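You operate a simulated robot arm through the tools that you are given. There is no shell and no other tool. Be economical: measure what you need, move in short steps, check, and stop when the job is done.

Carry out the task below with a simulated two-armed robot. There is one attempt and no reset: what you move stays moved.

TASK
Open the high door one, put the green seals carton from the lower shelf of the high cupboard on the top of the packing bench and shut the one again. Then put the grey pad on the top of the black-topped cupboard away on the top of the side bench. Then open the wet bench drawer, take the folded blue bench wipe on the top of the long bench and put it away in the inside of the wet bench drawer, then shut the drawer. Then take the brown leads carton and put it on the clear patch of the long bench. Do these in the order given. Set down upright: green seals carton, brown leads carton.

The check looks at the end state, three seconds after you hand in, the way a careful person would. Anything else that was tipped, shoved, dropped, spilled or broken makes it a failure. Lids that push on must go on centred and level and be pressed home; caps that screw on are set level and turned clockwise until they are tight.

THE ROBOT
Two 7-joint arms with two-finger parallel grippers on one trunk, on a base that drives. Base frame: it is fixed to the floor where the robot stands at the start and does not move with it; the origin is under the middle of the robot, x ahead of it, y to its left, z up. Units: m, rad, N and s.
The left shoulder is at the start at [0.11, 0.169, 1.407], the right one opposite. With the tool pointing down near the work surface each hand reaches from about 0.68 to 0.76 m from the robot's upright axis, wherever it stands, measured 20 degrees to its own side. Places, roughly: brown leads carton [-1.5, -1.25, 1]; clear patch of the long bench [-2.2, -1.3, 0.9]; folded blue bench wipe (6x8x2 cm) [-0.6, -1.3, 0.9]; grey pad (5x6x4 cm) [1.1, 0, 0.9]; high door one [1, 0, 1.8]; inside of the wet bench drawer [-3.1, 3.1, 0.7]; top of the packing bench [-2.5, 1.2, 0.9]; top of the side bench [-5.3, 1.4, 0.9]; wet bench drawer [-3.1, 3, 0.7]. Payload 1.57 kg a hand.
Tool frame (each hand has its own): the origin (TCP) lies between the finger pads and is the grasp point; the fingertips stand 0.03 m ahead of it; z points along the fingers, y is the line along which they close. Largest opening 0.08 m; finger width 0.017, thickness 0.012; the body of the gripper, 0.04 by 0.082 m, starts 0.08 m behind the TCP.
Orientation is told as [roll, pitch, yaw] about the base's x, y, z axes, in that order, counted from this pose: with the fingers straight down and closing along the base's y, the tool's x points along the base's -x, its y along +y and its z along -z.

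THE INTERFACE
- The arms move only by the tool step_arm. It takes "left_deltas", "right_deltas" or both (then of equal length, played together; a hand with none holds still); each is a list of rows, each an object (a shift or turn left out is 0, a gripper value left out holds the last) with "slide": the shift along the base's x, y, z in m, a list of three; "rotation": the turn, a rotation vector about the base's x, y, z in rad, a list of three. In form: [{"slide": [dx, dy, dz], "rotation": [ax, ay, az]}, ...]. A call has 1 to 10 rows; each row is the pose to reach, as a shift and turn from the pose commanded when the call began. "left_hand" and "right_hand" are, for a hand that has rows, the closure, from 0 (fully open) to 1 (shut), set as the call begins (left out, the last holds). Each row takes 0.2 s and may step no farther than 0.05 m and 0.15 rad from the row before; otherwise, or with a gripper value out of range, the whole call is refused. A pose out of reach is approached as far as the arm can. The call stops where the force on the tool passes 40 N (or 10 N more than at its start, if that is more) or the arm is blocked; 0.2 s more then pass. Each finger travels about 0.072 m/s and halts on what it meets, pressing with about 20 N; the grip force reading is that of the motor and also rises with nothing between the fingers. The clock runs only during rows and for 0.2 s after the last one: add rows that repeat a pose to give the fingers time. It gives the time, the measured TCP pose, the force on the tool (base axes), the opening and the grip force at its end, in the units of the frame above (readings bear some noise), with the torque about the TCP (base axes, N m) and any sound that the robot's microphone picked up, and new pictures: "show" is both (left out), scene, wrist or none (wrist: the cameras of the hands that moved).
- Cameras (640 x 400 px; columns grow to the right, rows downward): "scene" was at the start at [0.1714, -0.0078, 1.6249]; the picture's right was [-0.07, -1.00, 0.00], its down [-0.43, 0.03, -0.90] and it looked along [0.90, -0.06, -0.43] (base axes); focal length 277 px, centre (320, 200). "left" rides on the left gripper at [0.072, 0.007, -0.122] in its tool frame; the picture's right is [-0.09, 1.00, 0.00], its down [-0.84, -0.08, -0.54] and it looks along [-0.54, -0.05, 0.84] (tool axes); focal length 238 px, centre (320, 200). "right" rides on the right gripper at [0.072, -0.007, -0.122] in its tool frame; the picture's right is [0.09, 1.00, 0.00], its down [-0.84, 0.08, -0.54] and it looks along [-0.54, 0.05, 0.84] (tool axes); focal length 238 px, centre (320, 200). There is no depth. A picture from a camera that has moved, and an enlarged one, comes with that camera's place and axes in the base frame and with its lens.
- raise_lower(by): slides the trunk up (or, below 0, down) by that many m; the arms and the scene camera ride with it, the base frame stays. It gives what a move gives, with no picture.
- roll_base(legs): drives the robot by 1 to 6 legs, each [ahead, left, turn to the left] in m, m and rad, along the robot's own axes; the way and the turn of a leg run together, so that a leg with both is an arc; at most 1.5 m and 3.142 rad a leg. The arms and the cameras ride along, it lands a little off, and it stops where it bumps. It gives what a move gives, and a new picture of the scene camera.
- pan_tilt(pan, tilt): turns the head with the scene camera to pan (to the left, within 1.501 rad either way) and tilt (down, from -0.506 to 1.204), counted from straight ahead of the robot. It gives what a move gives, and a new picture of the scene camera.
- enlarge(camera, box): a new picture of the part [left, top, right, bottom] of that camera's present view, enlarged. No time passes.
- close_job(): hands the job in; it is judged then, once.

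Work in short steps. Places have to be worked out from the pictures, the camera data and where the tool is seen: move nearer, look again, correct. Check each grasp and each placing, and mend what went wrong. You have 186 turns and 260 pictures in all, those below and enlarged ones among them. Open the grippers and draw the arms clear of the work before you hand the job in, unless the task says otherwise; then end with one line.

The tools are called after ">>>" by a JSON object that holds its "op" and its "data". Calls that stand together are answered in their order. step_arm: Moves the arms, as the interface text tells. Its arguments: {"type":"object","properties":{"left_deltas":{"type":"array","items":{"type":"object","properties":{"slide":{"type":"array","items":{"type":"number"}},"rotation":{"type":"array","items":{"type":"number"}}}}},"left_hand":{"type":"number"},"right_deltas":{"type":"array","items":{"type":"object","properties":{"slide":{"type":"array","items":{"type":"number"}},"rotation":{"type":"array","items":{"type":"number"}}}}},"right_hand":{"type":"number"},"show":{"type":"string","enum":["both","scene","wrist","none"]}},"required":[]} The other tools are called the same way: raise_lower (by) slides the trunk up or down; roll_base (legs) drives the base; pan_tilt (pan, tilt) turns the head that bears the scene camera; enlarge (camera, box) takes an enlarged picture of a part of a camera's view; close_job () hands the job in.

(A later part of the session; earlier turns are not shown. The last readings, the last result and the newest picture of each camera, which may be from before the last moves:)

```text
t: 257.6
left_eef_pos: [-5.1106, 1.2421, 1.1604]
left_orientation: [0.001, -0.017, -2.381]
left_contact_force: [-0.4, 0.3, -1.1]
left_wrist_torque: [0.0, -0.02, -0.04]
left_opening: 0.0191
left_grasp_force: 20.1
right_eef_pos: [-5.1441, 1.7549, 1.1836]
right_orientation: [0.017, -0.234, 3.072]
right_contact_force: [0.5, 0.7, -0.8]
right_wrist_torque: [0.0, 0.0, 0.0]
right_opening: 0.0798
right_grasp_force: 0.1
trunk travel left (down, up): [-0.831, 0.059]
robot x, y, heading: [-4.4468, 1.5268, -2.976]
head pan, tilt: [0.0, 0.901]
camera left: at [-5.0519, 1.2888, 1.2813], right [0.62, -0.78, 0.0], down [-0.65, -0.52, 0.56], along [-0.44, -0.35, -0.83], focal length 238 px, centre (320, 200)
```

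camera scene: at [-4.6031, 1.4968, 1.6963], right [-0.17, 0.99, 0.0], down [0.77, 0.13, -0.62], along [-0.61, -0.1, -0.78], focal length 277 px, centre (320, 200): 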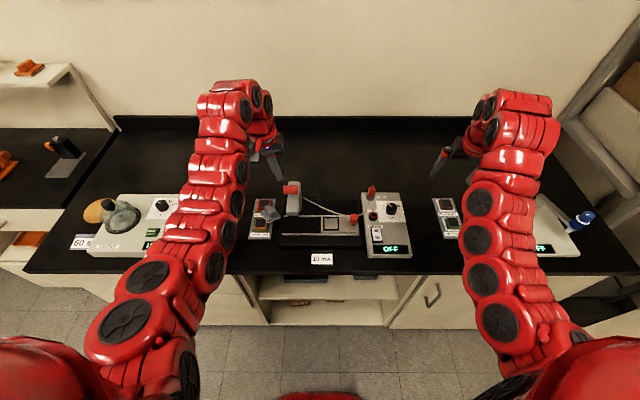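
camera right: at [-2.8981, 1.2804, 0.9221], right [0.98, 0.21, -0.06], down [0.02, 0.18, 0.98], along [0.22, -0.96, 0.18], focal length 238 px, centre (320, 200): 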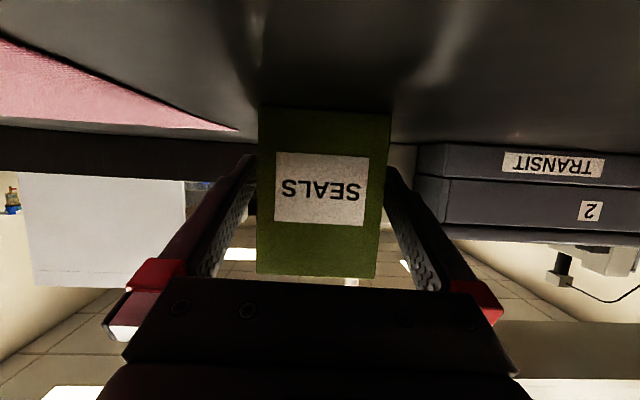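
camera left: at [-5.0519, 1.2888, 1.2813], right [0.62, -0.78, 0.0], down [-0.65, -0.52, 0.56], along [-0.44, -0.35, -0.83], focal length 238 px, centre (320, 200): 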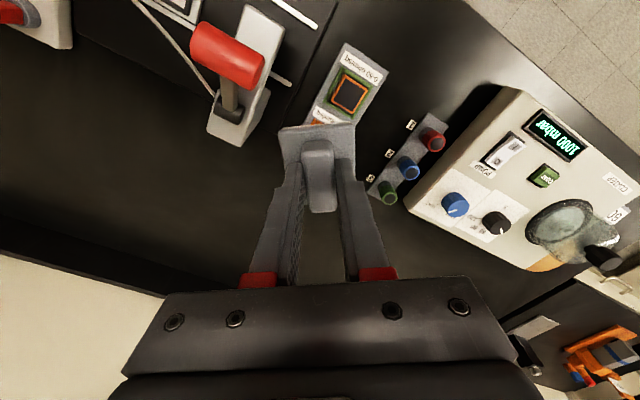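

Pad re-gripped. I'll set it in the clear strip just behind the small plate, at ≈(-5.23, 1.21). Drive 0.1 m ahead first.

>>> {"op": "roll_base", "data": {"legs": [[0.1, 0, 0]]}}

>>> {"op": "step_arm", "data": {"left_deltas": [{"slide": [-0.01, 0, 0.0]}, {"slide": [-0.02, 0.0, 0]}]}}

```text
t: 258.7
left_eef_pos: [-5.206, 1.2253, 1.1589]
left_orientation: [-0.002, -0.018, -2.381]
left_contact_force: [0.1, 0.2, -0.6]
left_wrist_torque: [0.01, 0.01, 0.01]
left_opening: 0.019
left_grasp_force: 19.5
right_eef_pos: [-5.2386, 1.7387, 1.1847]
right_orientation: [0.02, -0.232, 3.074]
right_contact_force: [-0.3, -0.8, -0.4]
right_wrist_torque: [0.01, 0.02, 0.02]
right_opening: 0.08
right_grasp_force: 0.0
trunk travel left (down, up): [-0.831, 0.059]
robot x, y, heading: [-4.547, 1.5044, -2.977]
head pan, tilt: [0.0, 0.901]
camera scene: at [-4.6962, 1.481, 1.6965], right [-0.16, 0.99, 0.0], down [0.77, 0.13, -0.62], along [-0.61, -0.1, -0.78], focal length 277 px, centre (320, 200)
```

scene: 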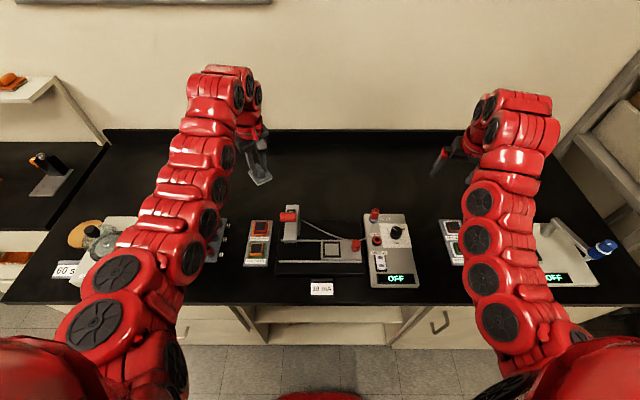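

```text
t: 259.3
left_eef_pos: [-5.2269, 1.2233, 1.1584]
left_orientation: [-0.002, -0.014, -2.379]
left_contact_force: [0.0, -0.5, -0.1]
left_wrist_torque: [0.0, 0.0, 0.02]
left_opening: 0.0193
left_grasp_force: 20.0
right_eef_pos: [-5.241, 1.7397, 1.1842]
right_orientation: [0.016, -0.236, 3.07]
right_contact_force: [-0.6, 0.0, 0.1]
right_wrist_torque: [0.02, -0.02, -0.01]
right_opening: 0.0801
right_grasp_force: 0.1
trunk travel left (down, up): [-0.831, 0.059]
robot x, y, heading: [-4.5401, 1.5079, -2.982]
head pan, tilt: [0.0, 0.901]
camera scene: at [-4.6982, 1.4809, 1.6962], right [-0.16, 0.99, 0.0], down [0.77, 0.13, -0.62], along [-0.61, -0.1, -0.78], focal length 277 px, centre (320, 200)
camera left: at [-5.1686, 1.2708, 1.2804], right [0.62, -0.78, 0.0], down [-0.65, -0.52, 0.55], along [-0.43, -0.34, -0.83], focal length 238 px, centre (320, 200)
```

scene: 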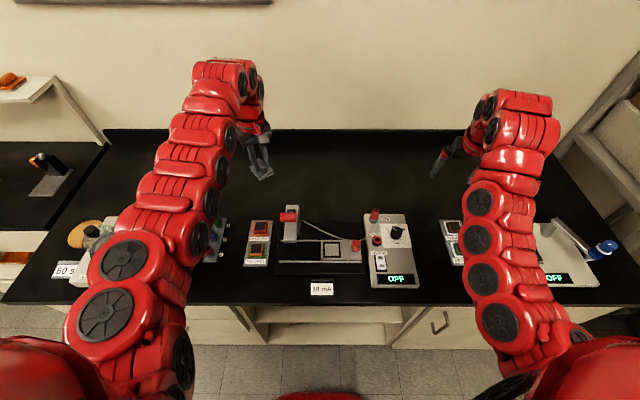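
left: 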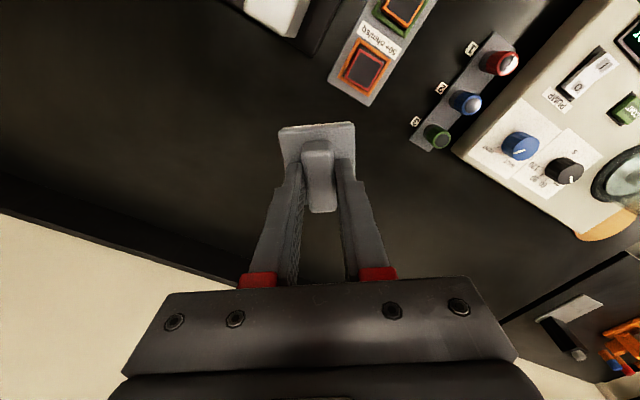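

Clear bench below. I lower the pad.

>>> {"op": "step_arm", "data": {"left_deltas": [{"slide": [0, 0, -0.045]}, {"slide": [0, 0, -0.09]}, {"slide": [0, 0, -0.135]}, {"slide": [0, 0, -0.175]}, {"slide": [0, 0, -0.195]}, {"slide": [0, 0, -0.203]}], "show": "wrist"}}

```text
t: 260.7
left_eef_pos: [-5.2151, 1.2294, 0.9735]
left_orientation: [-0.001, -0.015, -2.38]
left_contact_force: [0.1, 0.9, -0.5]
left_wrist_torque: [0.01, 0.01, 0.02]
left_opening: 0.0191
left_grasp_force: 19.3
left hand out of reach, approached as far as the arm can: row 4, 5, 6
right_eef_pos: [-5.241, 1.7387, 1.1832]
right_orientation: [0.017, -0.233, 3.07]
right_contact_force: [-0.7, -0.4, -0.5]
right_wrist_torque: [0.04, -0.03, 0.01]
right_opening: 0.0801
right_grasp_force: 0.1
trunk travel left (down, up): [-0.831, 0.059]
robot x, y, heading: [-4.5409, 1.5058, -2.976]
head pan, tilt: [0.0, 0.901]
camera left: at [-5.1563, 1.2761, 1.0947], right [0.62, -0.78, 0.0], down [-0.65, -0.52, 0.55], along [-0.44, -0.34, -0.83], focal length 238 px, centre (320, 200)
```

left: 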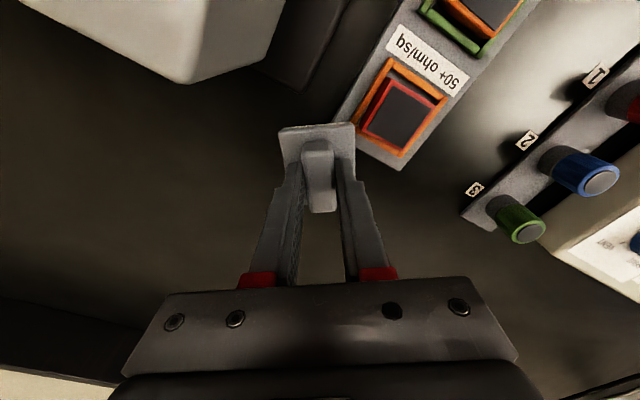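

The pad would overlap the small plate by ~1 cm and reach is at its limit; I drive 5 cm further ahead and recheck.

>>> {"op": "roll_base", "data": {"legs": [[0.05, 0, 0]]}}

>>> {"op": "step_arm", "data": {"left_deltas": [{"slide": [0, 0, 0]}], "show": "wrist"}}

```text
t: 261.7
left_eef_pos: [-5.2601, 1.2224, 0.9769]
left_orientation: [-0.004, -0.02, -2.381]
left_contact_force: [0.0, 0.2, 0.1]
left_wrist_torque: [-0.01, 0.03, -0.03]
left_opening: 0.0192
left_grasp_force: 19.7
right_eef_pos: [-5.2834, 1.732, 1.1864]
right_orientation: [0.017, -0.237, 3.069]
right_contact_force: [0.3, -0.4, 0.2]
right_wrist_torque: [0.01, 0.03, 0.03]
right_opening: 0.08
right_grasp_force: 0.0
trunk travel left (down, up): [-0.831, 0.059]
robot x, y, heading: [-4.5885, 1.5005, -2.974]
head pan, tilt: [0.0, 0.901]
camera scene: at [-4.7393, 1.4737, 1.697], right [-0.16, 0.99, 0.0], down [0.77, 0.13, -0.62], along [-0.62, -0.1, -0.78], focal length 277 px, centre (320, 200)
```

scene: 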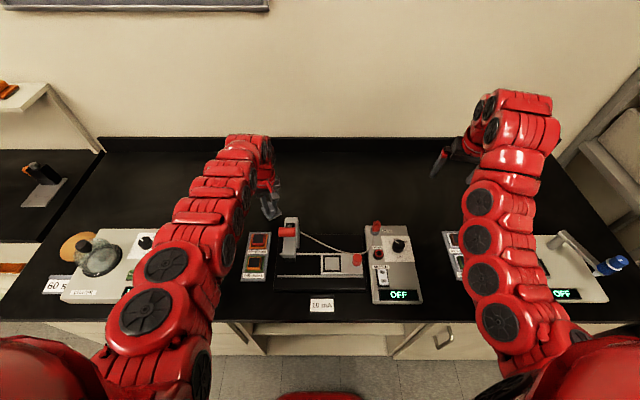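

```text
t: 262.1
left_eef_pos: [-5.2605, 1.2217, 0.9742]
left_orientation: [-0.001, -0.017, -2.381]
left_contact_force: [0.4, 1.2, 0.6]
left_wrist_torque: [0.0, 0.03, 0.03]
left_opening: 0.0193
left_grasp_force: 19.6
right_eef_pos: [-5.2871, 1.7344, 1.1844]
right_orientation: [0.017, -0.238, 3.069]
right_contact_force: [0.8, -1.0, 0.0]
right_wrist_torque: [0.02, 0.02, 0.04]
right_opening: 0.0797
right_grasp_force: 0.0
trunk travel left (down, up): [-0.831, 0.059]
robot x, y, heading: [-4.5919, 1.4974, -2.974]
head pan, tilt: [0.0, 0.901]
camera left: at [-5.2029, 1.2689, 1.0963], right [0.62, -0.79, 0.0], down [-0.65, -0.52, 0.56], along [-0.44, -0.34, -0.83], focal length 238 px, centre (320, 200)
```

left: 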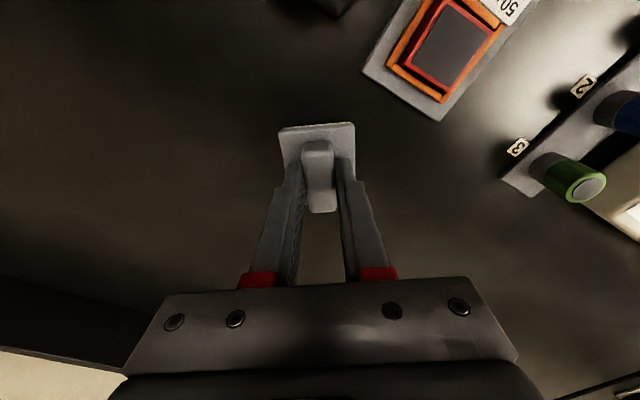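

Clear all round now. I lower with the trunk until contact.

>>> {"op": "raise_lower", "data": {"by": -0.02}}

>>> {"op": "step_arm", "data": {"left_deltas": [{"slide": [0.004, 0.002, -0.004]}, {"slide": [0.008, 0.004, -0.008]}], "show": "wrist"}}

```text
t: 262.7
left_eef_pos: [-5.2617, 1.2216, 0.9547]
left_orientation: [-0.003, -0.015, -2.379]
left_contact_force: [-0.6, -0.4, -0.5]
left_wrist_torque: [0.01, -0.01, -0.01]
left_opening: 0.0192
left_grasp_force: 20.2
right_eef_pos: [-5.2877, 1.7319, 1.1654]
right_orientation: [0.017, -0.235, 3.069]
right_contact_force: [0.2, 0.4, -1.0]
right_wrist_torque: [0.04, 0.03, 0.0]
right_opening: 0.0799
right_grasp_force: 0.1
trunk travel left (down, up): [-0.811, 0.079]
robot x, y, heading: [-4.5918, 1.4988, -2.979]
head pan, tilt: [0.0, 0.901]
```

```text
t: 263.3
left_eef_pos: [-5.256, 1.2253, 0.9467]
left_orientation: [-0.001, -0.014, -2.379]
left_contact_force: [0.4, -0.1, 0.1]
left_wrist_torque: [0.02, -0.01, -0.03]
left_opening: 0.0191
left_grasp_force: 19.6
right_eef_pos: [-5.2875, 1.7326, 1.1645]
right_orientation: [0.017, -0.235, 3.07]
right_contact_force: [0.1, -1.0, 0.0]
right_wrist_torque: [0.0, 0.01, 0.01]
right_opening: 0.0799
right_grasp_force: 0.1
trunk travel left (down, up): [-0.811, 0.079]
robot x, y, heading: [-4.5937, 1.4995, -2.982]
head pan, tilt: [0.0, 0.901]
camera left: at [-5.1964, 1.2726, 1.0677], right [0.62, -0.78, 0.0], down [-0.65, -0.52, 0.56], along [-0.44, -0.34, -0.83], focal length 238 px, centre (320, 200)
```

left: 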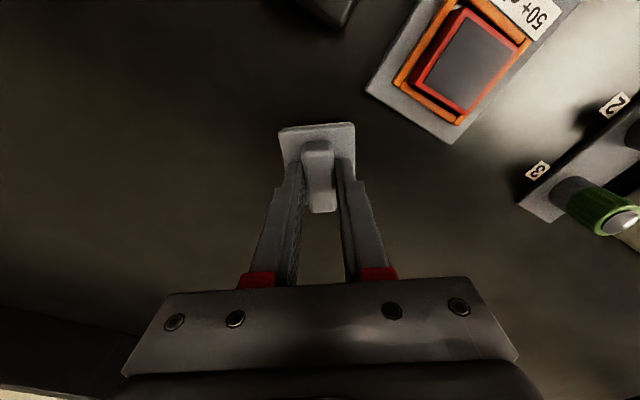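

Not yet loaded; a few more millimetres.

>>> {"op": "step_arm", "data": {"left_deltas": [{"slide": [0.001, 0, -0.003]}, {"slide": [0.002, 0, -0.006]}, {"slide": [0.003, 0, -0.009]}], "show": "none"}}

```text
t: 264.2
left_eef_pos: [-5.2544, 1.2258, 0.9442]
left_orientation: [-0.011, -0.029, -2.382]
left_contact_force: [5.7, 3.7, 19.3]
left_wrist_torque: [0.09, -0.66, 0.05]
left_opening: 0.0191
left_grasp_force: 20.3
right_eef_pos: [-5.2863, 1.735, 1.1662]
right_orientation: [0.015, -0.242, 3.068]
right_contact_force: [0.0, 0.5, 0.5]
right_wrist_torque: [0.01, 0.0, 0.0]
right_opening: 0.0801
right_grasp_force: 0.1
trunk travel left (down, up): [-0.811, 0.079]
robot x, y, heading: [-4.5924, 1.4967, -2.978]
head pan, tilt: [0.0, 0.901]
stopped in row 3 (left hand): the force on the tool passed its limit at 42 N (the readings are from after the stop); the commanded pose is now the measured one
```

Contact. I release and raise the hand.

>>> {"op": "step_arm", "data": {"left_deltas": [{"slide": [0, 0, 0.002]}, {"slide": [0, 0, 0.002]}, {"slide": [0, 0, 0.002]}], "left_hand": 0.4, "show": "none"}}

>>> {"op": "step_arm", "data": {"left_deltas": [{"slide": [0, 0, 0.04]}, {"slide": [0, 0, 0.08]}, {"slide": [0, 0, 0.12]}, {"slide": [0, 0, 0.16]}, {"slide": [0, 0, 0.2]}], "show": "wrist"}}

```text
t: 265.0
left_eef_pos: [-5.2565, 1.2266, 0.9435]
left_orientation: [-0.008, -0.027, -2.383]
left_contact_force: [-3.4, 3.4, 12.2]
left_wrist_torque: [-0.08, -0.21, -0.03]
left_opening: 0.0443
left_grasp_force: 0.1
right_eef_pos: [-5.2894, 1.7338, 1.1635]
right_orientation: [0.017, -0.237, 3.067]
right_contact_force: [-0.3, 0.7, -0.2]
right_wrist_torque: [0.01, 0.01, 0.01]
right_opening: 0.08
right_grasp_force: 0.0
trunk travel left (down, up): [-0.811, 0.079]
robot x, y, heading: [-4.592, 1.501, -2.978]
head pan, tilt: [0.0, 0.901]
```

```text
t: 266.2
left_eef_pos: [-5.2553, 1.2274, 1.1403]
left_orientation: [-0.006, -0.026, -2.385]
left_contact_force: [-0.3, -0.8, 0.2]
left_wrist_torque: [-0.05, 0.0, -0.02]
left_opening: 0.0479
left_grasp_force: 0.1
right_eef_pos: [-5.2876, 1.7356, 1.1639]
right_orientation: [0.018, -0.236, 3.068]
right_contact_force: [0.1, 0.8, 0.2]
right_wrist_torque: [-0.05, -0.01, -0.02]
right_opening: 0.0801
right_grasp_force: 0.1
trunk travel left (down, up): [-0.811, 0.079]
robot x, y, heading: [-4.5964, 1.5003, -2.976]
head pan, tilt: [0.0, 0.901]
camera left: at [-5.1957, 1.2744, 1.2616], right [0.62, -0.79, 0.0], down [-0.65, -0.51, 0.56], along [-0.45, -0.35, -0.83], focal length 238 px, centre (320, 200)
```

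left: 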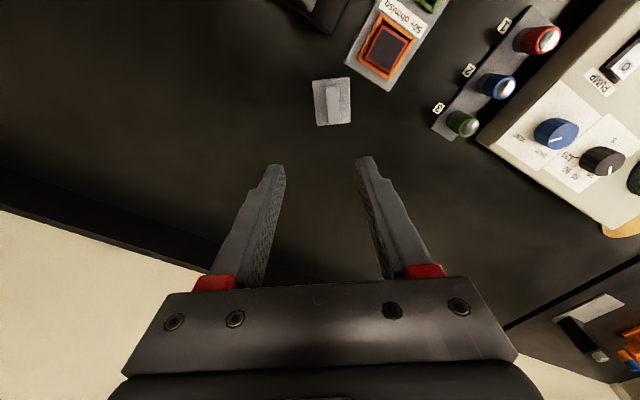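

Pad is set on the side bench. I undo the left hand's yaw, back away, turn toward the wet bench and look.

>>> {"op": "step_arm", "data": {"left_deltas": [{"slide": [0.01, 0, 0.02], "rotation": [0, 0, -0.14]}, {"slide": [0.02, 0, 0.04], "rotation": [0, 0, -0.28]}, {"slide": [0.03, 0, 0.05], "rotation": [0, 0, -0.42]}, {"slide": [0.03, 0, 0.05], "rotation": [0, 0, -0.56]}], "show": "none"}}

>>> {"op": "roll_base", "data": {"legs": [[-0.55, 0, 0], [0, 0, -1.57], [0.1, -1.1, 0]]}}

>>> {"op": "pan_tilt", "data": {"pan": 0.0, "tilt": 0.7}}

```text
t: 267.2
left_eef_pos: [-5.2259, 1.2241, 1.1934]
left_orientation: [-0.007, -0.025, -2.944]
left_contact_force: [-0.9, -0.8, -0.5]
left_wrist_torque: [0.0, 0.01, -0.01]
left_opening: 0.0479
left_grasp_force: 0.0
right_eef_pos: [-5.2886, 1.7332, 1.164]
right_orientation: [0.015, -0.235, 3.068]
right_contact_force: [-0.4, 0.3, 0.5]
right_wrist_torque: [-0.02, 0.02, 0.0]
right_opening: 0.08
right_grasp_force: 0.0
trunk travel left (down, up): [-0.811, 0.079]
robot x, y, heading: [-4.5919, 1.497, -2.98]
head pan, tilt: [0.0, 0.901]
```

```text
t: 279.5
left_eef_pos: [-3.2505, 2.508, 1.1931]
left_orientation: [-0.009, -0.024, 1.786]
left_contact_force: [-0.6, -0.1, 0.9]
left_wrist_torque: [-0.02, 0.02, 0.01]
left_opening: 0.048
left_grasp_force: 0.0
right_eef_pos: [-2.7433, 2.5787, 1.1643]
right_orientation: [0.015, -0.235, 1.514]
right_contact_force: [0.5, -0.4, 0.8]
right_wrist_torque: [-0.02, 0.01, 0.04]
right_opening: 0.0801
right_grasp_force: 0.0
trunk travel left (down, up): [-0.811, 0.079]
robot x, y, heading: [-2.9666, 1.8783, 1.751]
head pan, tilt: [0.0, 0.901]
camera scene: at [-2.994, 2.0296, 1.6763], right [0.98, 0.18, 0.0], down [0.14, -0.77, -0.62], along [-0.11, 0.61, -0.78], focal length 277 px, centre (320, 200)
```

scene: 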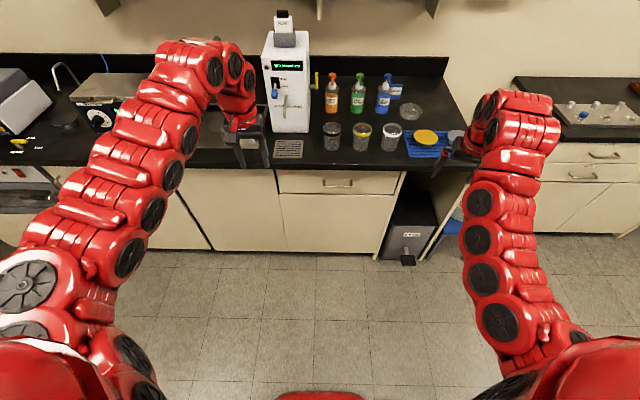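

```text
t: 280.2
left_eef_pos: [-3.2504, 2.5087, 1.1933]
left_orientation: [-0.008, -0.025, 1.788]
left_contact_force: [0.6, 0.4, 0.0]
left_wrist_torque: [0.02, 0.02, 0.05]
left_opening: 0.0481
left_grasp_force: 0.1
right_eef_pos: [-2.743, 2.5792, 1.1639]
right_orientation: [0.016, -0.237, 1.516]
right_contact_force: [-0.7, 0.1, 0.5]
right_wrist_torque: [0.06, -0.01, -0.02]
right_opening: 0.0799
right_grasp_force: 0.0
trunk travel left (down, up): [-0.811, 0.079]
robot x, y, heading: [-2.9633, 1.8803, 1.751]
head pan, tilt: [0.0, 0.7]
camera scene: at [-2.9951, 2.0391, 1.6924], right [0.98, 0.18, 0.0], down [0.12, -0.63, -0.76], along [-0.14, 0.75, -0.64], focal length 277 px, centre (320, 200)
```

scene: 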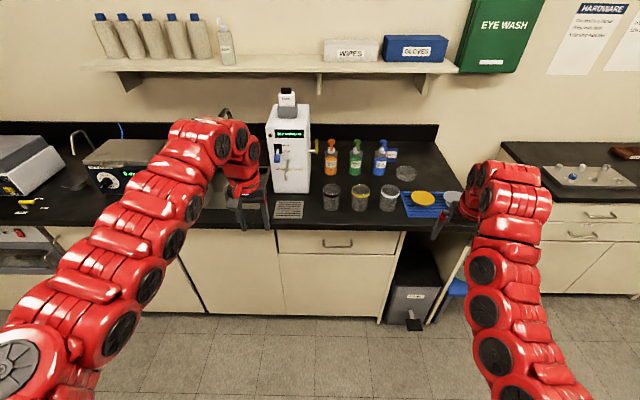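

I see the drawer just under the wet bench top with a bow handle near a≈-2.59, z≈0.8. I enlarge to measure it.

>>> {"op": "enlarge", "data": {"camera": "scene", "box": [260, 190, 420, 290]}}

```text
4.00 times, centred on (340, 240) of scene
camera zoom: at [-2.9951, 2.0391, 1.6924], right [0.98, 0.18, 0.0], down [0.12, -0.63, -0.76], along [-0.14, 0.75, -0.64], focal length 1108 px, centre (240, 40)
```

zoom: 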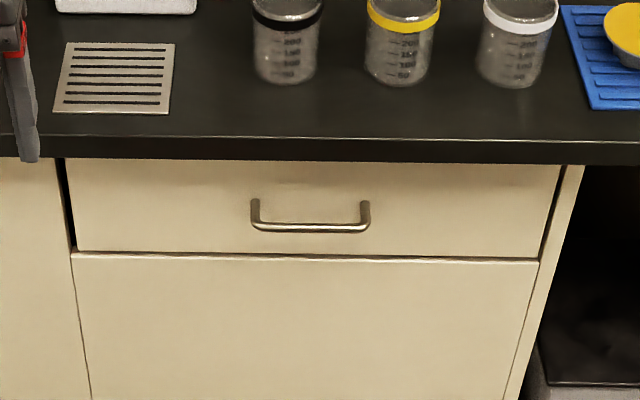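

Handle bar at a≈-2.59, b≈3.25 (≈(-3.06, 2.81)), z≈0.786, protruding 3.5 cm; the worktop overhangs, so I'll grip it from the front with fingers closing vertically. First turn the right hand forward (slightly pitched down).

>>> {"op": "step_arm", "data": {"right_deltas": [{"slide": [0, 0, 0], "rotation": [0.14, -0.008, 0.03]}, {"slide": [0, 0, 0], "rotation": [0.28, -0.016, 0.06]}, {"slide": [0, 0.0, 0], "rotation": [0.42, -0.024, 0.09]}, {"slide": [0, 0.0, 0], "rotation": [0.56, -0.03, 0.1]}, {"slide": [0, 0.01, 0], "rotation": [0.7, -0.04, 0.1]}, {"slide": [0, 0.02, -0.02], "rotation": [0.83, -0.045, 0.1]}, {"slide": [0, 0.03, -0.04], "rotation": [0.96, -0.05, 0.1]}, {"slide": [0, 0.03, -0.06], "rotation": [1.03, -0.058, 0.1]}], "right_hand": 0.4, "show": "none"}}

>>> {"op": "raise_lower", "data": {"by": -0.15}}

```text
t: 282.0
left_eef_pos: [-3.2511, 2.5072, 1.1939]
left_orientation: [-0.01, -0.026, 1.786]
left_contact_force: [-0.7, 0.7, -0.4]
left_wrist_torque: [0.03, 0.02, 0.0]
left_opening: 0.0482
left_grasp_force: 0.2
right_eef_pos: [-2.7424, 2.6061, 1.1036]
right_orientation: [-0.143, -1.263, 1.75]
right_contact_force: [-1.4, -0.3, 0.8]
right_wrist_torque: [0.01, -0.01, -0.02]
right_opening: 0.0479
right_grasp_force: 0.0
right hand out of reach, approached as far as the arm can: row 1
trunk travel left (down, up): [-0.811, 0.079]
robot x, y, heading: [-2.9651, 1.8817, 1.754]
head pan, tilt: [0.0, 0.7]
```

```text
t: 283.8
left_eef_pos: [-3.2508, 2.5091, 1.0432]
left_orientation: [-0.009, -0.024, 1.788]
left_contact_force: [0.0, -0.5, 0.9]
left_wrist_torque: [-0.04, -0.01, 0.0]
left_opening: 0.0479
left_grasp_force: 0.1
right_eef_pos: [-2.7428, 2.6079, 0.9532]
right_orientation: [-0.143, -1.264, 1.751]
right_contact_force: [0.8, 0.0, 0.2]
right_wrist_torque: [0.01, -0.02, -0.01]
right_opening: 0.0478
right_grasp_force: 0.0
trunk travel left (down, up): [-0.661, 0.229]
robot x, y, heading: [-2.9625, 1.8792, 1.753]
head pan, tilt: [0.0, 0.7]
```

Now roll the hand 90° so the fingers close vertically.

>>> {"op": "step_arm", "data": {"right_deltas": [{"slide": [-0.01, -0.003, 0], "rotation": [-0.007, 0.142, -0.045]}, {"slide": [-0.02, -0.006, 0], "rotation": [-0.014, 0.284, -0.09]}, {"slide": [-0.03, -0.01, 0], "rotation": [-0.021, 0.426, -0.135]}, {"slide": [-0.04, -0.013, 0], "rotation": [-0.028, 0.568, -0.18]}, {"slide": [-0.05, -0.016, 0], "rotation": [-0.035, 0.71, -0.225]}, {"slide": [-0.06, -0.02, 0], "rotation": [-0.042, 0.852, -0.27]}, {"slide": [-0.07, -0.023, 0], "rotation": [-0.049, 0.994, -0.315]}, {"slide": [-0.08, -0.026, 0], "rotation": [-0.056, 1.136, -0.36]}, {"slide": [-0.09, -0.03, 0], "rotation": [-0.063, 1.278, -0.405]}, {"slide": [-0.1, -0.033, 0], "rotation": [-0.07, 1.42, -0.45]}]}}

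```text
t: 286.0
left_eef_pos: [-3.2509, 2.5072, 1.0435]
left_orientation: [-0.007, -0.024, 1.788]
left_contact_force: [-0.8, -0.2, 0.5]
left_wrist_torque: [0.02, 0.01, -0.01]
left_opening: 0.048
left_grasp_force: 0.0
right_eef_pos: [-2.843, 2.5728, 0.954]
right_orientation: [1.244, -0.11, 0.083]
right_contact_force: [-0.5, 0.9, 0.3]
right_wrist_torque: [0.01, -0.02, -0.02]
right_opening: 0.0482
right_grasp_force: 0.0
trunk travel left (down, up): [-0.661, 0.229]
robot x, y, heading: [-2.9598, 1.8749, 1.749]
head pan, tilt: [0.0, 0.7]
camera scene: at [-2.9956, 2.0388, 1.5424], right [0.98, 0.18, 0.0], down [0.12, -0.63, -0.76], along [-0.14, 0.75, -0.64], focal length 277 px, centre (320, 200)
camera right: at [-2.9082, 2.4506, 0.9817], right [-0.22, 0.3, 0.93], down [0.84, -0.42, 0.34], along [0.49, 0.86, -0.16], focal length 238 px, centre (320, 200)
```

scene: 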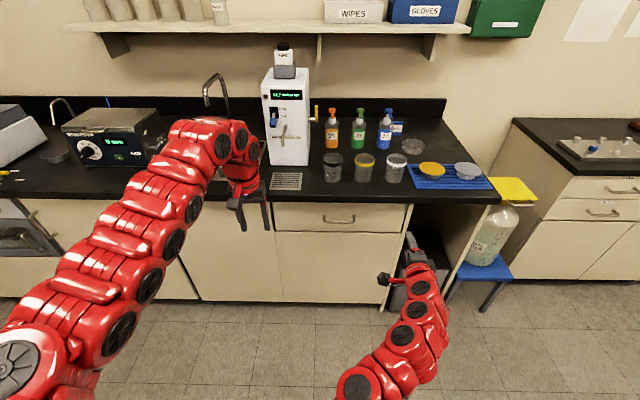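
right: 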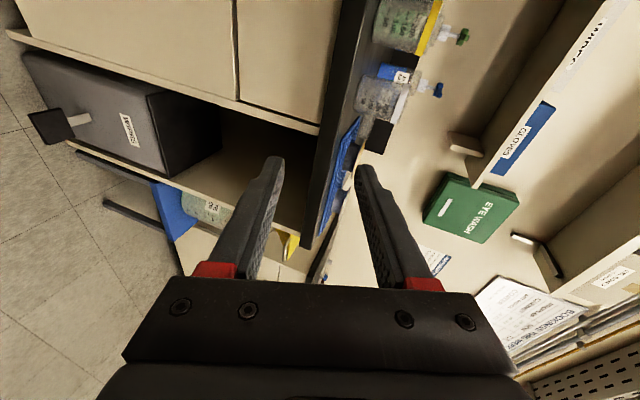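

Works: fingers nearly vertical-closing. I move the base nearer/left and then bring the hand in front of the handle.

>>> {"op": "roll_base", "data": {"legs": [[0.1, 0.1, -0.022]]}}

>>> {"op": "step_arm", "data": {"right_deltas": [{"slide": [-0.02, 0.0, -0.035], "rotation": [-0.002, 0.05, 0.02]}, {"slide": [-0.04, 0.0, -0.07], "rotation": [-0.004, 0.1, 0.04]}, {"slide": [-0.06, 0.01, -0.105], "rotation": [-0.006, 0.142, 0.062]}, {"slide": [-0.08, 0.025, -0.14], "rotation": [-0.006, 0.142, 0.062]}, {"slide": [-0.09, 0.045, -0.165], "rotation": [-0.006, 0.142, 0.062]}]}}

```text
t: 287.3
left_eef_pos: [-3.3496, 2.597, 1.0441]
left_orientation: [-0.008, -0.025, 1.761]
left_contact_force: [0.9, 0.3, -0.3]
left_wrist_torque: [0.02, -0.01, 0.01]
left_opening: 0.0481
left_grasp_force: 0.1
right_eef_pos: [-2.9394, 2.6516, 0.9556]
right_orientation: [1.244, -0.113, 0.058]
right_contact_force: [0.1, -0.1, -0.4]
right_wrist_torque: [0.0, 0.0, -0.03]
right_opening: 0.0479
right_grasp_force: 0.0
trunk travel left (down, up): [-0.661, 0.229]
robot x, y, heading: [-3.082, 1.956, 1.723]
head pan, tilt: [0.0, 0.7]
camera scene: at [-3.1061, 2.1208, 1.5425], right [0.99, 0.15, 0.0], down [0.1, -0.64, -0.76], along [-0.12, 0.76, -0.64], focal length 277 px, centre (320, 200)
```

scene: 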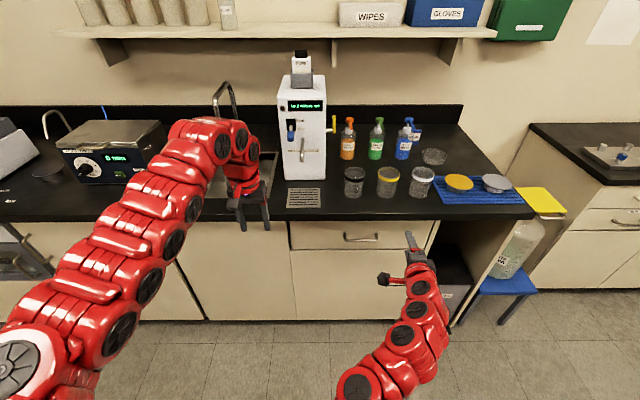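

```text
t: 288.5
left_eef_pos: [-3.3482, 2.5975, 1.043]
left_orientation: [-0.009, -0.023, 1.761]
left_contact_force: [0.1, -0.3, 0.3]
left_wrist_torque: [-0.02, -0.01, 0.0]
left_opening: 0.048
left_grasp_force: 0.0
right_eef_pos: [-3.0281, 2.6978, 0.7907]
right_orientation: [1.249, 0.03, 0.118]
right_contact_force: [-0.2, 0.7, 0.3]
right_wrist_torque: [-0.01, 0.0, 0.04]
right_opening: 0.0482
right_grasp_force: 0.1
trunk travel left (down, up): [-0.661, 0.229]
robot x, y, heading: [-3.0837, 1.9593, 1.732]
head pan, tilt: [0.0, 0.7]
camera scene: at [-3.1056, 2.122, 1.5423], right [0.99, 0.15, 0.0], down [0.1, -0.64, -0.76], along [-0.12, 0.76, -0.64], focal length 277 px, centre (320, 200)
camera right: at [-3.0836, 2.5736, 0.8272], right [-0.1, 0.31, 0.95], down [0.9, -0.39, 0.22], along [0.43, 0.87, -0.23], focal length 238 px, centre (320, 200)
```

scene: 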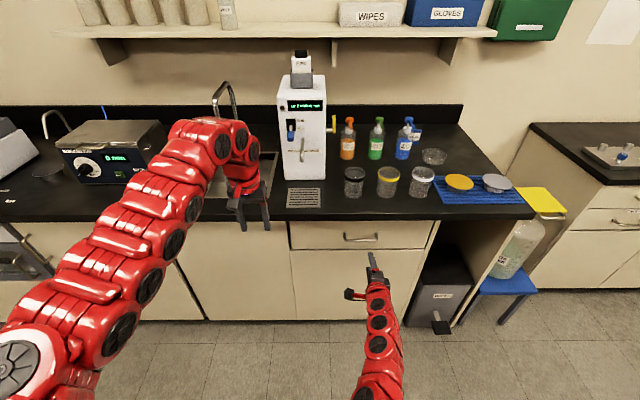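
right: 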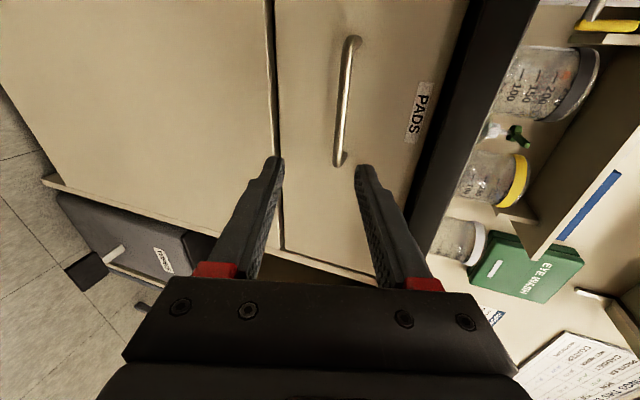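

Handle centre now ≈(-3.075, 2.807, 0.779). I shift sideways, then advance onto the bar.

>>> {"op": "step_arm", "data": {"right_deltas": [{"slide": [-0.04, 0.0, -0.01]}, {"slide": [-0.042, 0.03, -0.011]}, {"slide": [-0.044, 0.065, -0.012]}, {"slide": [-0.046, 0.096, -0.012]}], "show": "wrist"}}

```text
t: 289.5
left_eef_pos: [-3.3478, 2.5984, 1.0427]
left_orientation: [-0.008, -0.024, 1.76]
left_contact_force: [-0.2, -0.5, -0.1]
left_wrist_torque: [-0.03, -0.01, 0.0]
left_opening: 0.0483
left_grasp_force: 0.0
right_eef_pos: [-3.0743, 2.7933, 0.7761]
right_orientation: [1.253, 0.027, 0.118]
right_contact_force: [0.1, 0.5, 0.4]
right_wrist_torque: [-0.01, -0.03, 0.0]
right_opening: 0.0477
right_grasp_force: 0.0
trunk travel left (down, up): [-0.661, 0.229]
robot x, y, heading: [-3.0791, 1.9624, 1.723]
head pan, tilt: [0.0, 0.7]
camera right: at [-3.1304, 2.6685, 0.8132], right [-0.1, 0.3, 0.95], down [0.89, -0.39, 0.22], along [0.43, 0.87, -0.23], focal length 238 px, centre (320, 200)
```

right: 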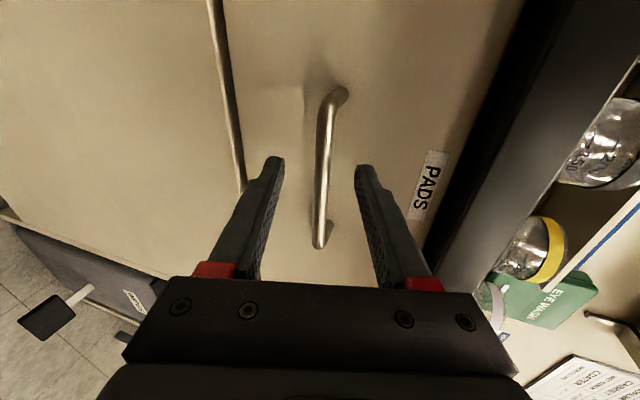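

Bar is between the pads. Close on it.

>>> {"op": "step_arm", "data": {"right_deltas": [{"slide": [-0.001, 0.005, 0]}, {"slide": [-0.001, 0.005, 0]}, {"slide": [-0.001, 0.005, 0]}, {"slide": [-0.001, 0.005, 0]}], "right_hand": 1.0, "show": "none"}}

>>> {"op": "roll_base", "data": {"legs": [[-0.06, 0, 0]]}}

```text
t: 290.5
left_eef_pos: [-3.3491, 2.5958, 1.0434]
left_orientation: [-0.01, -0.025, 1.763]
left_contact_force: [0.4, -0.8, -0.4]
left_wrist_torque: [0.01, -0.01, -0.05]
left_opening: 0.048
left_grasp_force: 0.0
right_eef_pos: [-3.0772, 2.7985, 0.7782]
right_orientation: [1.251, 0.027, 0.121]
right_contact_force: [-0.9, 0.5, 4.0]
right_wrist_torque: [0.15, -0.46, 0.09]
right_opening: 0.0114
right_grasp_force: 28.3
trunk travel left (down, up): [-0.661, 0.229]
robot x, y, heading: [-3.0791, 1.9585, 1.724]
head pan, tilt: [0.0, 0.7]
```

```text
t: 291.5
left_eef_pos: [-3.3396, 2.5353, 1.0452]
left_orientation: [-0.008, -0.027, 1.763]
left_contact_force: [-0.3, -0.6, 0.1]
left_wrist_torque: [0.02, 0.01, -0.02]
left_opening: 0.048
left_grasp_force: 0.0
right_eef_pos: [-3.0671, 2.7366, 0.7773]
right_orientation: [1.249, 0.028, 0.118]
right_contact_force: [-4.4, -1.4, 1.3]
right_wrist_torque: [0.21, -0.69, -0.53]
right_opening: 0.0111
right_grasp_force: 28.4
trunk travel left (down, up): [-0.661, 0.229]
robot x, y, heading: [-3.0682, 1.9036, 1.727]
head pan, tilt: [0.0, 0.7]
camera scene: at [-3.0975, 2.0593, 1.5427], right [0.99, 0.15, 0.0], down [0.1, -0.64, -0.77], along [-0.12, 0.76, -0.64], focal length 277 px, centre (320, 200)
```

scene: 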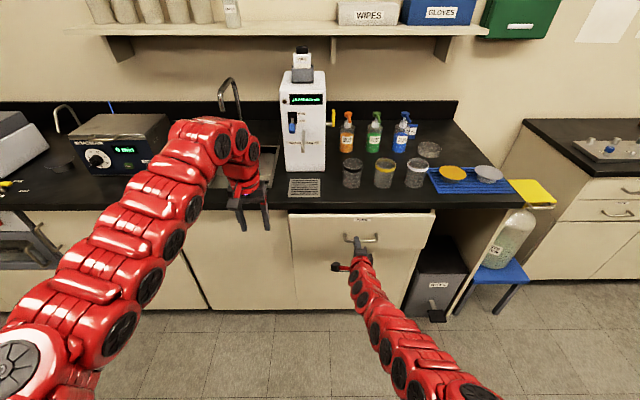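

The drawer slides. Limited room behind me, so I pull further with the arm, then a little with the base.

>>> {"op": "step_arm", "data": {"right_deltas": [{"slide": [0.0047, -0.03, 0]}, {"slide": [0.0093, -0.06, 0]}, {"slide": [0.014, -0.089, 0]}, {"slide": [0.0186, -0.118, 0]}, {"slide": [0.0233, -0.148, 0]}], "show": "none"}}

>>> {"op": "roll_base", "data": {"legs": [[-0.06, 0, 0]]}}

```text
t: 292.7
left_eef_pos: [-3.3396, 2.5327, 1.047]
left_orientation: [-0.012, -0.027, 1.762]
left_contact_force: [-0.4, -0.2, 0.4]
left_wrist_torque: [0.0, 0.0, -0.03]
left_opening: 0.048
left_grasp_force: 0.0
right_eef_pos: [-3.0413, 2.5838, 0.777]
right_orientation: [1.254, 0.028, 0.119]
right_contact_force: [-6.2, -3.4, 25.1]
right_wrist_torque: [0.7, -0.58, -0.4]
right_opening: 0.0112
right_grasp_force: 28.8
trunk travel left (down, up): [-0.661, 0.229]
robot x, y, heading: [-3.0705, 1.9031, 1.723]
head pan, tilt: [0.0, 0.7]
```

```text
t: 293.4
left_eef_pos: [-3.339, 2.5305, 1.0445]
left_orientation: [-0.009, -0.026, 1.761]
left_contact_force: [0.7, 0.3, -0.8]
left_wrist_torque: [0.02, 0.02, -0.01]
left_opening: 0.0479
left_grasp_force: 0.0
right_eef_pos: [-3.0417, 2.5809, 0.7784]
right_orientation: [1.254, 0.032, 0.121]
right_contact_force: [-1.8, 1.4, -4.2]
right_wrist_torque: [0.04, -0.73, -0.62]
right_opening: 0.011
right_grasp_force: 29.0
trunk travel left (down, up): [-0.661, 0.229]
robot x, y, heading: [-3.0695, 1.8925, 1.731]
head pan, tilt: [0.0, 0.7]
stopped in leg 1: the force on the tool passed its limit at 46 N (the readings are from after the stop); the commanded pose is now the measured one
camera scene: at [-3.096, 2.0552, 1.5422], right [0.99, 0.15, 0.0], down [0.1, -0.64, -0.76], along [-0.12, 0.76, -0.64], focal length 277 px, centre (320, 200)
```

scene: 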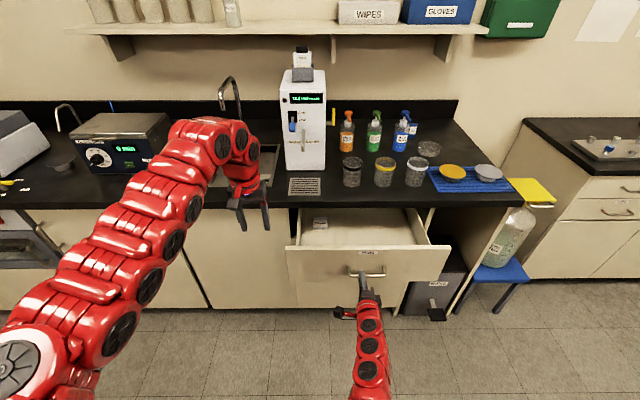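

Drawer is open to its stop. I release the handle, withdraw the hand and raise it.

>>> {"op": "step_arm", "data": {"right_deltas": [{}, {}, {"slide": [0.005, -0.03, 0.006]}, {"slide": [0.01, -0.06, 0.012]}, {"slide": [0.01, -0.07, 0.05]}, {"slide": [0.01, -0.07, 0.1]}, {"slide": [0.01, -0.07, 0.15]}, {"slide": [0.01, -0.06, 0.2]}], "right_hand": 0.3, "show": "none"}}

>>> {"op": "raise_lower", "data": {"by": 0.12}}

>>> {"op": "enlarge", "data": {"camera": "scene", "box": [260, 180, 460, 300]}}

```text
refused: row 8 steps farther than a row can; nothing moved
```

```text
t: 293.9
left_eef_pos: [-3.3377, 2.5322, 1.0517]
left_orientation: [-0.009, -0.025, 1.759]
left_contact_force: [-0.4, 0.4, 0.0]
left_wrist_torque: [0.01, -0.01, 0.03]
left_opening: 0.0481
left_grasp_force: 0.1
right_eef_pos: [-3.0404, 2.577, 0.7788]
right_orientation: [1.239, 0.025, 0.124]
right_contact_force: [6.4, 1.8, -21.9]
right_wrist_torque: [-0.4, -0.39, 0.59]
right_opening: 0.0112
right_grasp_force: 28.5
trunk travel left (down, up): [-0.67, 0.22]
robot x, y, heading: [-3.0716, 1.8927, 1.72]
head pan, tilt: [0.0, 0.7]
stopped: the force on the tool passed its limit at 53 N (the readings are from after the stop); the commanded pose is now the measured one
```

```text
3.20 times, centred on (360, 240) of scene
camera zoom: at [-3.0953, 2.0561, 1.5511], right [0.99, 0.15, 0.0], down [0.1, -0.64, -0.76], along [-0.12, 0.76, -0.64], focal length 887 px, centre (192, 72)
```

zoom: 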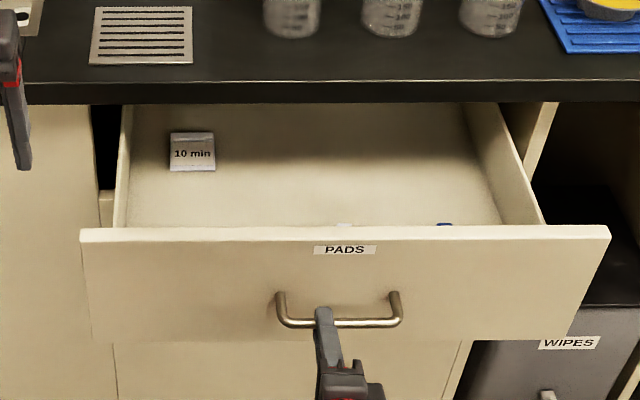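

That step was refused while the trunk tried to rise; it stopped safely. I release now with a legal path.

>>> {"op": "step_arm", "data": {"right_deltas": [{}, {}, {"slide": [0.005, -0.03, 0.0]}, {"slide": [0.01, -0.06, 0.005]}, {"slide": [0.01, -0.07, 0.045]}, {"slide": [0.01, -0.07, 0.09]}, {"slide": [0.01, -0.07, 0.135]}, {"slide": [0.01, -0.07, 0.18]}], "right_hand": 0.3, "show": "scene"}}

```text
t: 295.7
left_eef_pos: [-3.3378, 2.5301, 1.052]
left_orientation: [-0.01, -0.025, 1.759]
left_contact_force: [0.2, 0.3, 0.1]
left_wrist_torque: [-0.02, 0.01, -0.01]
left_opening: 0.0482
left_grasp_force: 0.0
right_eef_pos: [-3.0312, 2.5067, 0.9612]
right_orientation: [1.241, 0.029, 0.124]
right_contact_force: [0.0, -1.0, 0.2]
right_wrist_torque: [0.02, 0.0, 0.0]
right_opening: 0.0561
right_grasp_force: 0.1
trunk travel left (down, up): [-0.67, 0.22]
robot x, y, heading: [-3.0675, 1.8899, 1.723]
head pan, tilt: [0.0, 0.7]
camera scene: at [-3.0963, 2.055, 1.5512], right [0.99, 0.15, 0.0], down [0.1, -0.64, -0.76], along [-0.12, 0.76, -0.64], focal length 277 px, centre (320, 200)
```

scene: 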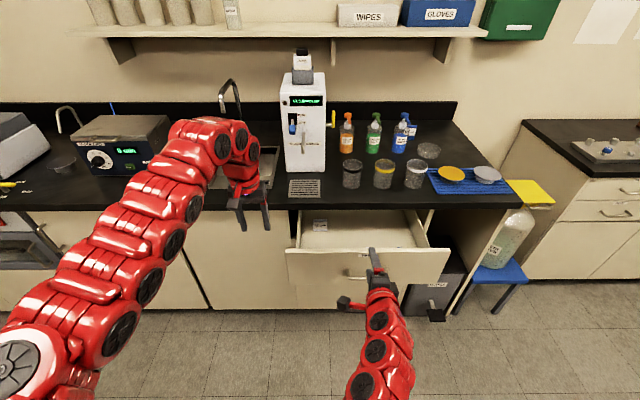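

I raise the trunk and travel round the island's far end toward the long bench.

>>> {"op": "raise_lower", "data": {"by": 0.12}}

>>> {"op": "roll_base", "data": {"legs": [[0, 1.15, 0], [0, 0, 1.57], [0, 1.25, 0], [0, 1.2, 0]]}}

```text
t: 297.2
left_eef_pos: [-3.3382, 2.5318, 1.1714]
left_orientation: [-0.008, -0.023, 1.76]
left_contact_force: [0.5, 0.2, -0.2]
left_wrist_torque: [-0.01, 0.01, 0.01]
left_opening: 0.0478
left_grasp_force: 0.2
right_eef_pos: [-3.0305, 2.5088, 1.0807]
right_orientation: [1.244, 0.025, 0.124]
right_contact_force: [0.0, 0.0, -0.5]
right_wrist_torque: [0.01, 0.0, 0.0]
right_opening: 0.0559
right_grasp_force: 0.1
trunk travel left (down, up): [-0.79, 0.1]
robot x, y, heading: [-3.0678, 1.8961, 1.722]
head pan, tilt: [0.0, 0.7]
```

```text
t: 318.4
left_eef_pos: [-4.346, -0.9751, 1.172]
left_orientation: [-0.007, -0.024, -2.885]
left_contact_force: [0.6, -0.3, -0.4]
left_wrist_torque: [0.01, 0.02, -0.03]
left_opening: 0.0479
left_grasp_force: 0.0
right_eef_pos: [-4.3435, -0.6664, 1.0803]
right_orientation: [1.244, 0.025, 1.763]
right_contact_force: [-0.1, 0.2, 0.3]
right_wrist_torque: [0.0, 0.01, 0.02]
right_opening: 0.056
right_grasp_force: 0.2
trunk travel left (down, up): [-0.79, 0.1]
robot x, y, heading: [-3.7219, -0.6626, -2.915]
head pan, tilt: [0.0, 0.7]
camera scene: at [-3.8882, -0.7014, 1.6711], right [-0.22, 0.98, 0.0], down [0.63, 0.14, -0.76], along [-0.75, -0.17, -0.64], focal length 277 px, centre (320, 200)
```

scene: 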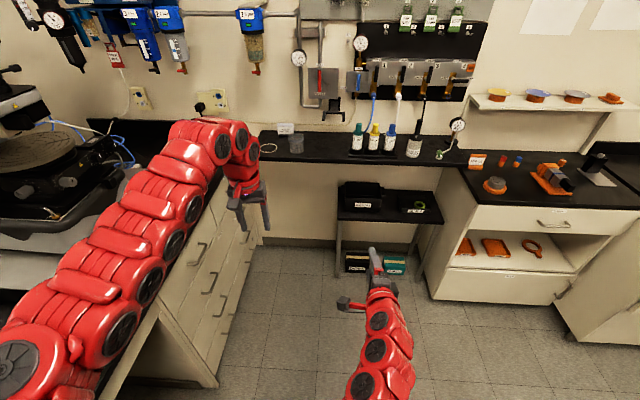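

I move ahead 0.22 m for turning clearance, then turn right around to face along the aisle.

>>> {"op": "roll_base", "data": {"legs": [[0.22, 0, 0], [0, 0, -3.1]]}}

>>> {"op": "pan_tilt", "data": {"pan": -0.5, "tilt": 0.45}}

```text
t: 327.4
left_eef_pos: [-3.3242, -0.392, 1.1713]
left_orientation: [-0.01, -0.025, 0.272]
left_contact_force: [0.4, 0.5, 1.2]
left_wrist_torque: [-0.01, 0.0, -0.02]
left_opening: 0.0481
left_grasp_force: 0.2
right_eef_pos: [-3.3217, -0.7017, 1.0814]
right_orientation: [1.245, 0.027, -1.366]
right_contact_force: [-0.6, -0.4, 0.0]
right_wrist_torque: [0.01, -0.03, -0.02]
right_opening: 0.0561
right_grasp_force: 0.1
trunk travel left (down, up): [-0.79, 0.1]
robot x, y, heading: [-3.9358, -0.7155, 0.231]
head pan, tilt: [0.0, 0.7]
camera scene: at [-3.7785, -0.6745, 1.6711], right [0.23, -0.97, 0.0], down [-0.63, -0.15, -0.76], along [0.74, 0.18, -0.64], focal length 277 px, centre (320, 200)
```

scene: 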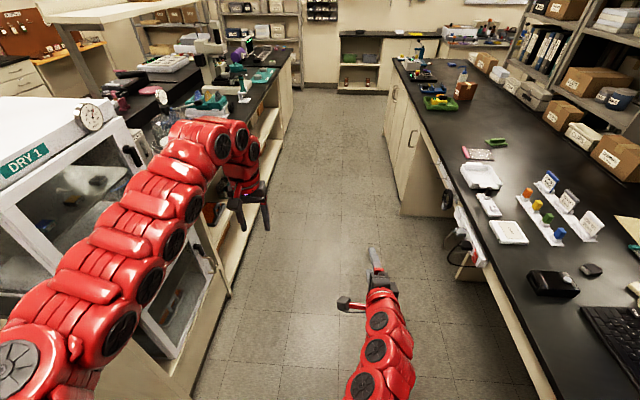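

```text
t: 328.3
left_eef_pos: [-3.3231, -0.3927, 1.1711]
left_orientation: [-0.008, -0.026, 0.271]
left_contact_force: [-0.1, -0.4, -0.6]
left_wrist_torque: [0.01, 0.02, -0.03]
left_opening: 0.0481
left_grasp_force: 0.1
right_eef_pos: [-3.3213, -0.7008, 1.0802]
right_orientation: [1.245, 0.026, -1.366]
right_contact_force: [0.3, 0.7, -0.2]
right_wrist_torque: [0.0, -0.01, -0.02]
right_opening: 0.0562
right_grasp_force: 0.0
trunk travel left (down, up): [-0.79, 0.1]
robot x, y, heading: [-3.9375, -0.7128, 0.233]
head pan, tilt: [-0.499, 0.45]
camera scene: at [-3.7724, -0.7182, 1.6933], right [-0.26, -0.97, 0.0], down [-0.42, 0.11, -0.9], along [0.87, -0.23, -0.44], focal length 277 px, centre (320, 200)
```

scene: 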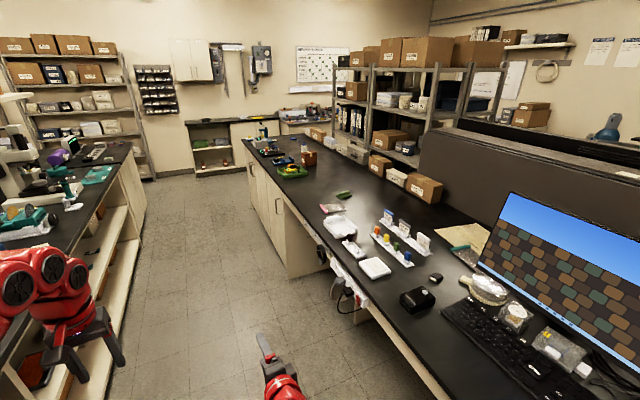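

I drive down the aisle to a≈-1.0 for the blue wipe.

>>> {"op": "roll_base", "data": {"legs": [[0, 0, -0.077], [1.5, 0, 0], [1.4, 0, 0]]}}

>>> {"op": "pan_tilt", "data": {"pan": -1.1, "tilt": 0.6}}

```text
t: 343.0
left_eef_pos: [-0.3761, -0.053, 1.1719]
left_orientation: [-0.008, -0.025, 0.15]
left_contact_force: [-0.3, 0.2, 0.2]
left_wrist_torque: [0.0, 0.01, -0.02]
left_opening: 0.0478
left_grasp_force: 0.1
right_eef_pos: [-0.4122, -0.3592, 1.0804]
right_orientation: [1.244, 0.026, -1.487]
right_contact_force: [0.6, -0.2, -0.2]
right_wrist_torque: [0.01, 0.01, -0.01]
right_opening: 0.0559
right_grasp_force: 0.0
trunk travel left (down, up): [-0.79, 0.1]
robot x, y, heading: [-1.0257, -0.2935, 0.116]
head pan, tilt: [-0.499, 0.45]
camera scene: at [-0.861, -0.3217, 1.6934], right [-0.38, -0.93, 0.0], down [-0.4, 0.16, -0.9], along [0.83, -0.34, -0.44], focal length 277 px, centre (320, 200)
```

scene: 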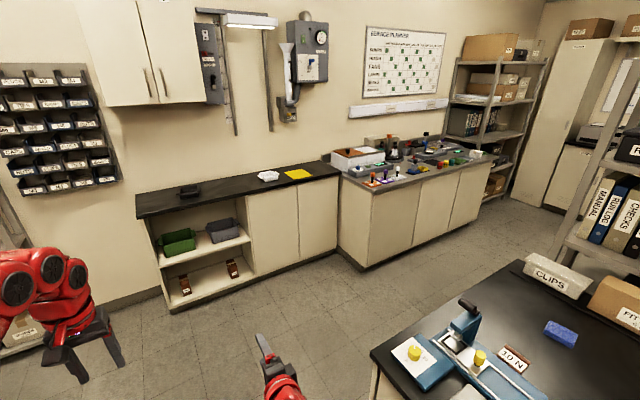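

```text
t: 344.0
left_eef_pos: [-0.3772, -0.0535, 1.1724]
left_orientation: [-0.009, -0.023, 0.147]
left_contact_force: [0.3, -0.8, -0.7]
left_wrist_torque: [0.01, 0.0, -0.02]
left_opening: 0.048
left_grasp_force: 0.1
right_eef_pos: [-0.4131, -0.3591, 1.0802]
right_orientation: [1.244, 0.026, -1.489]
right_contact_force: [-1.0, 0.0, 0.5]
right_wrist_torque: [-0.02, 0.02, -0.01]
right_opening: 0.0562
right_grasp_force: 0.0
trunk travel left (down, up): [-0.79, 0.1]
robot x, y, heading: [-1.0271, -0.2962, 0.115]
head pan, tilt: [-1.1, 0.6]
camera scene: at [-0.8973, -0.3607, 1.6798], right [-0.83, -0.55, 0.0], down [-0.31, 0.47, -0.83], along [0.46, -0.69, -0.56], focal length 277 px, centre (320, 200)
```

scene: 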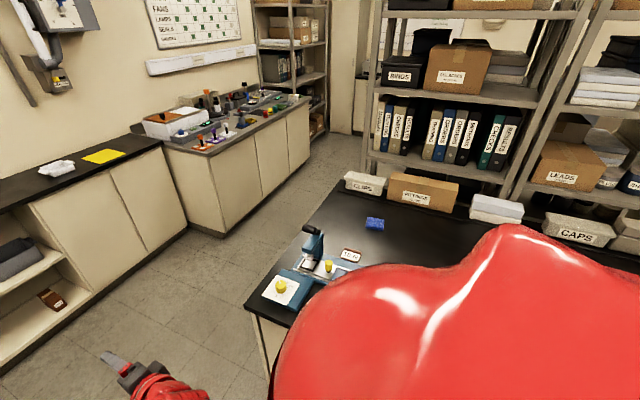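

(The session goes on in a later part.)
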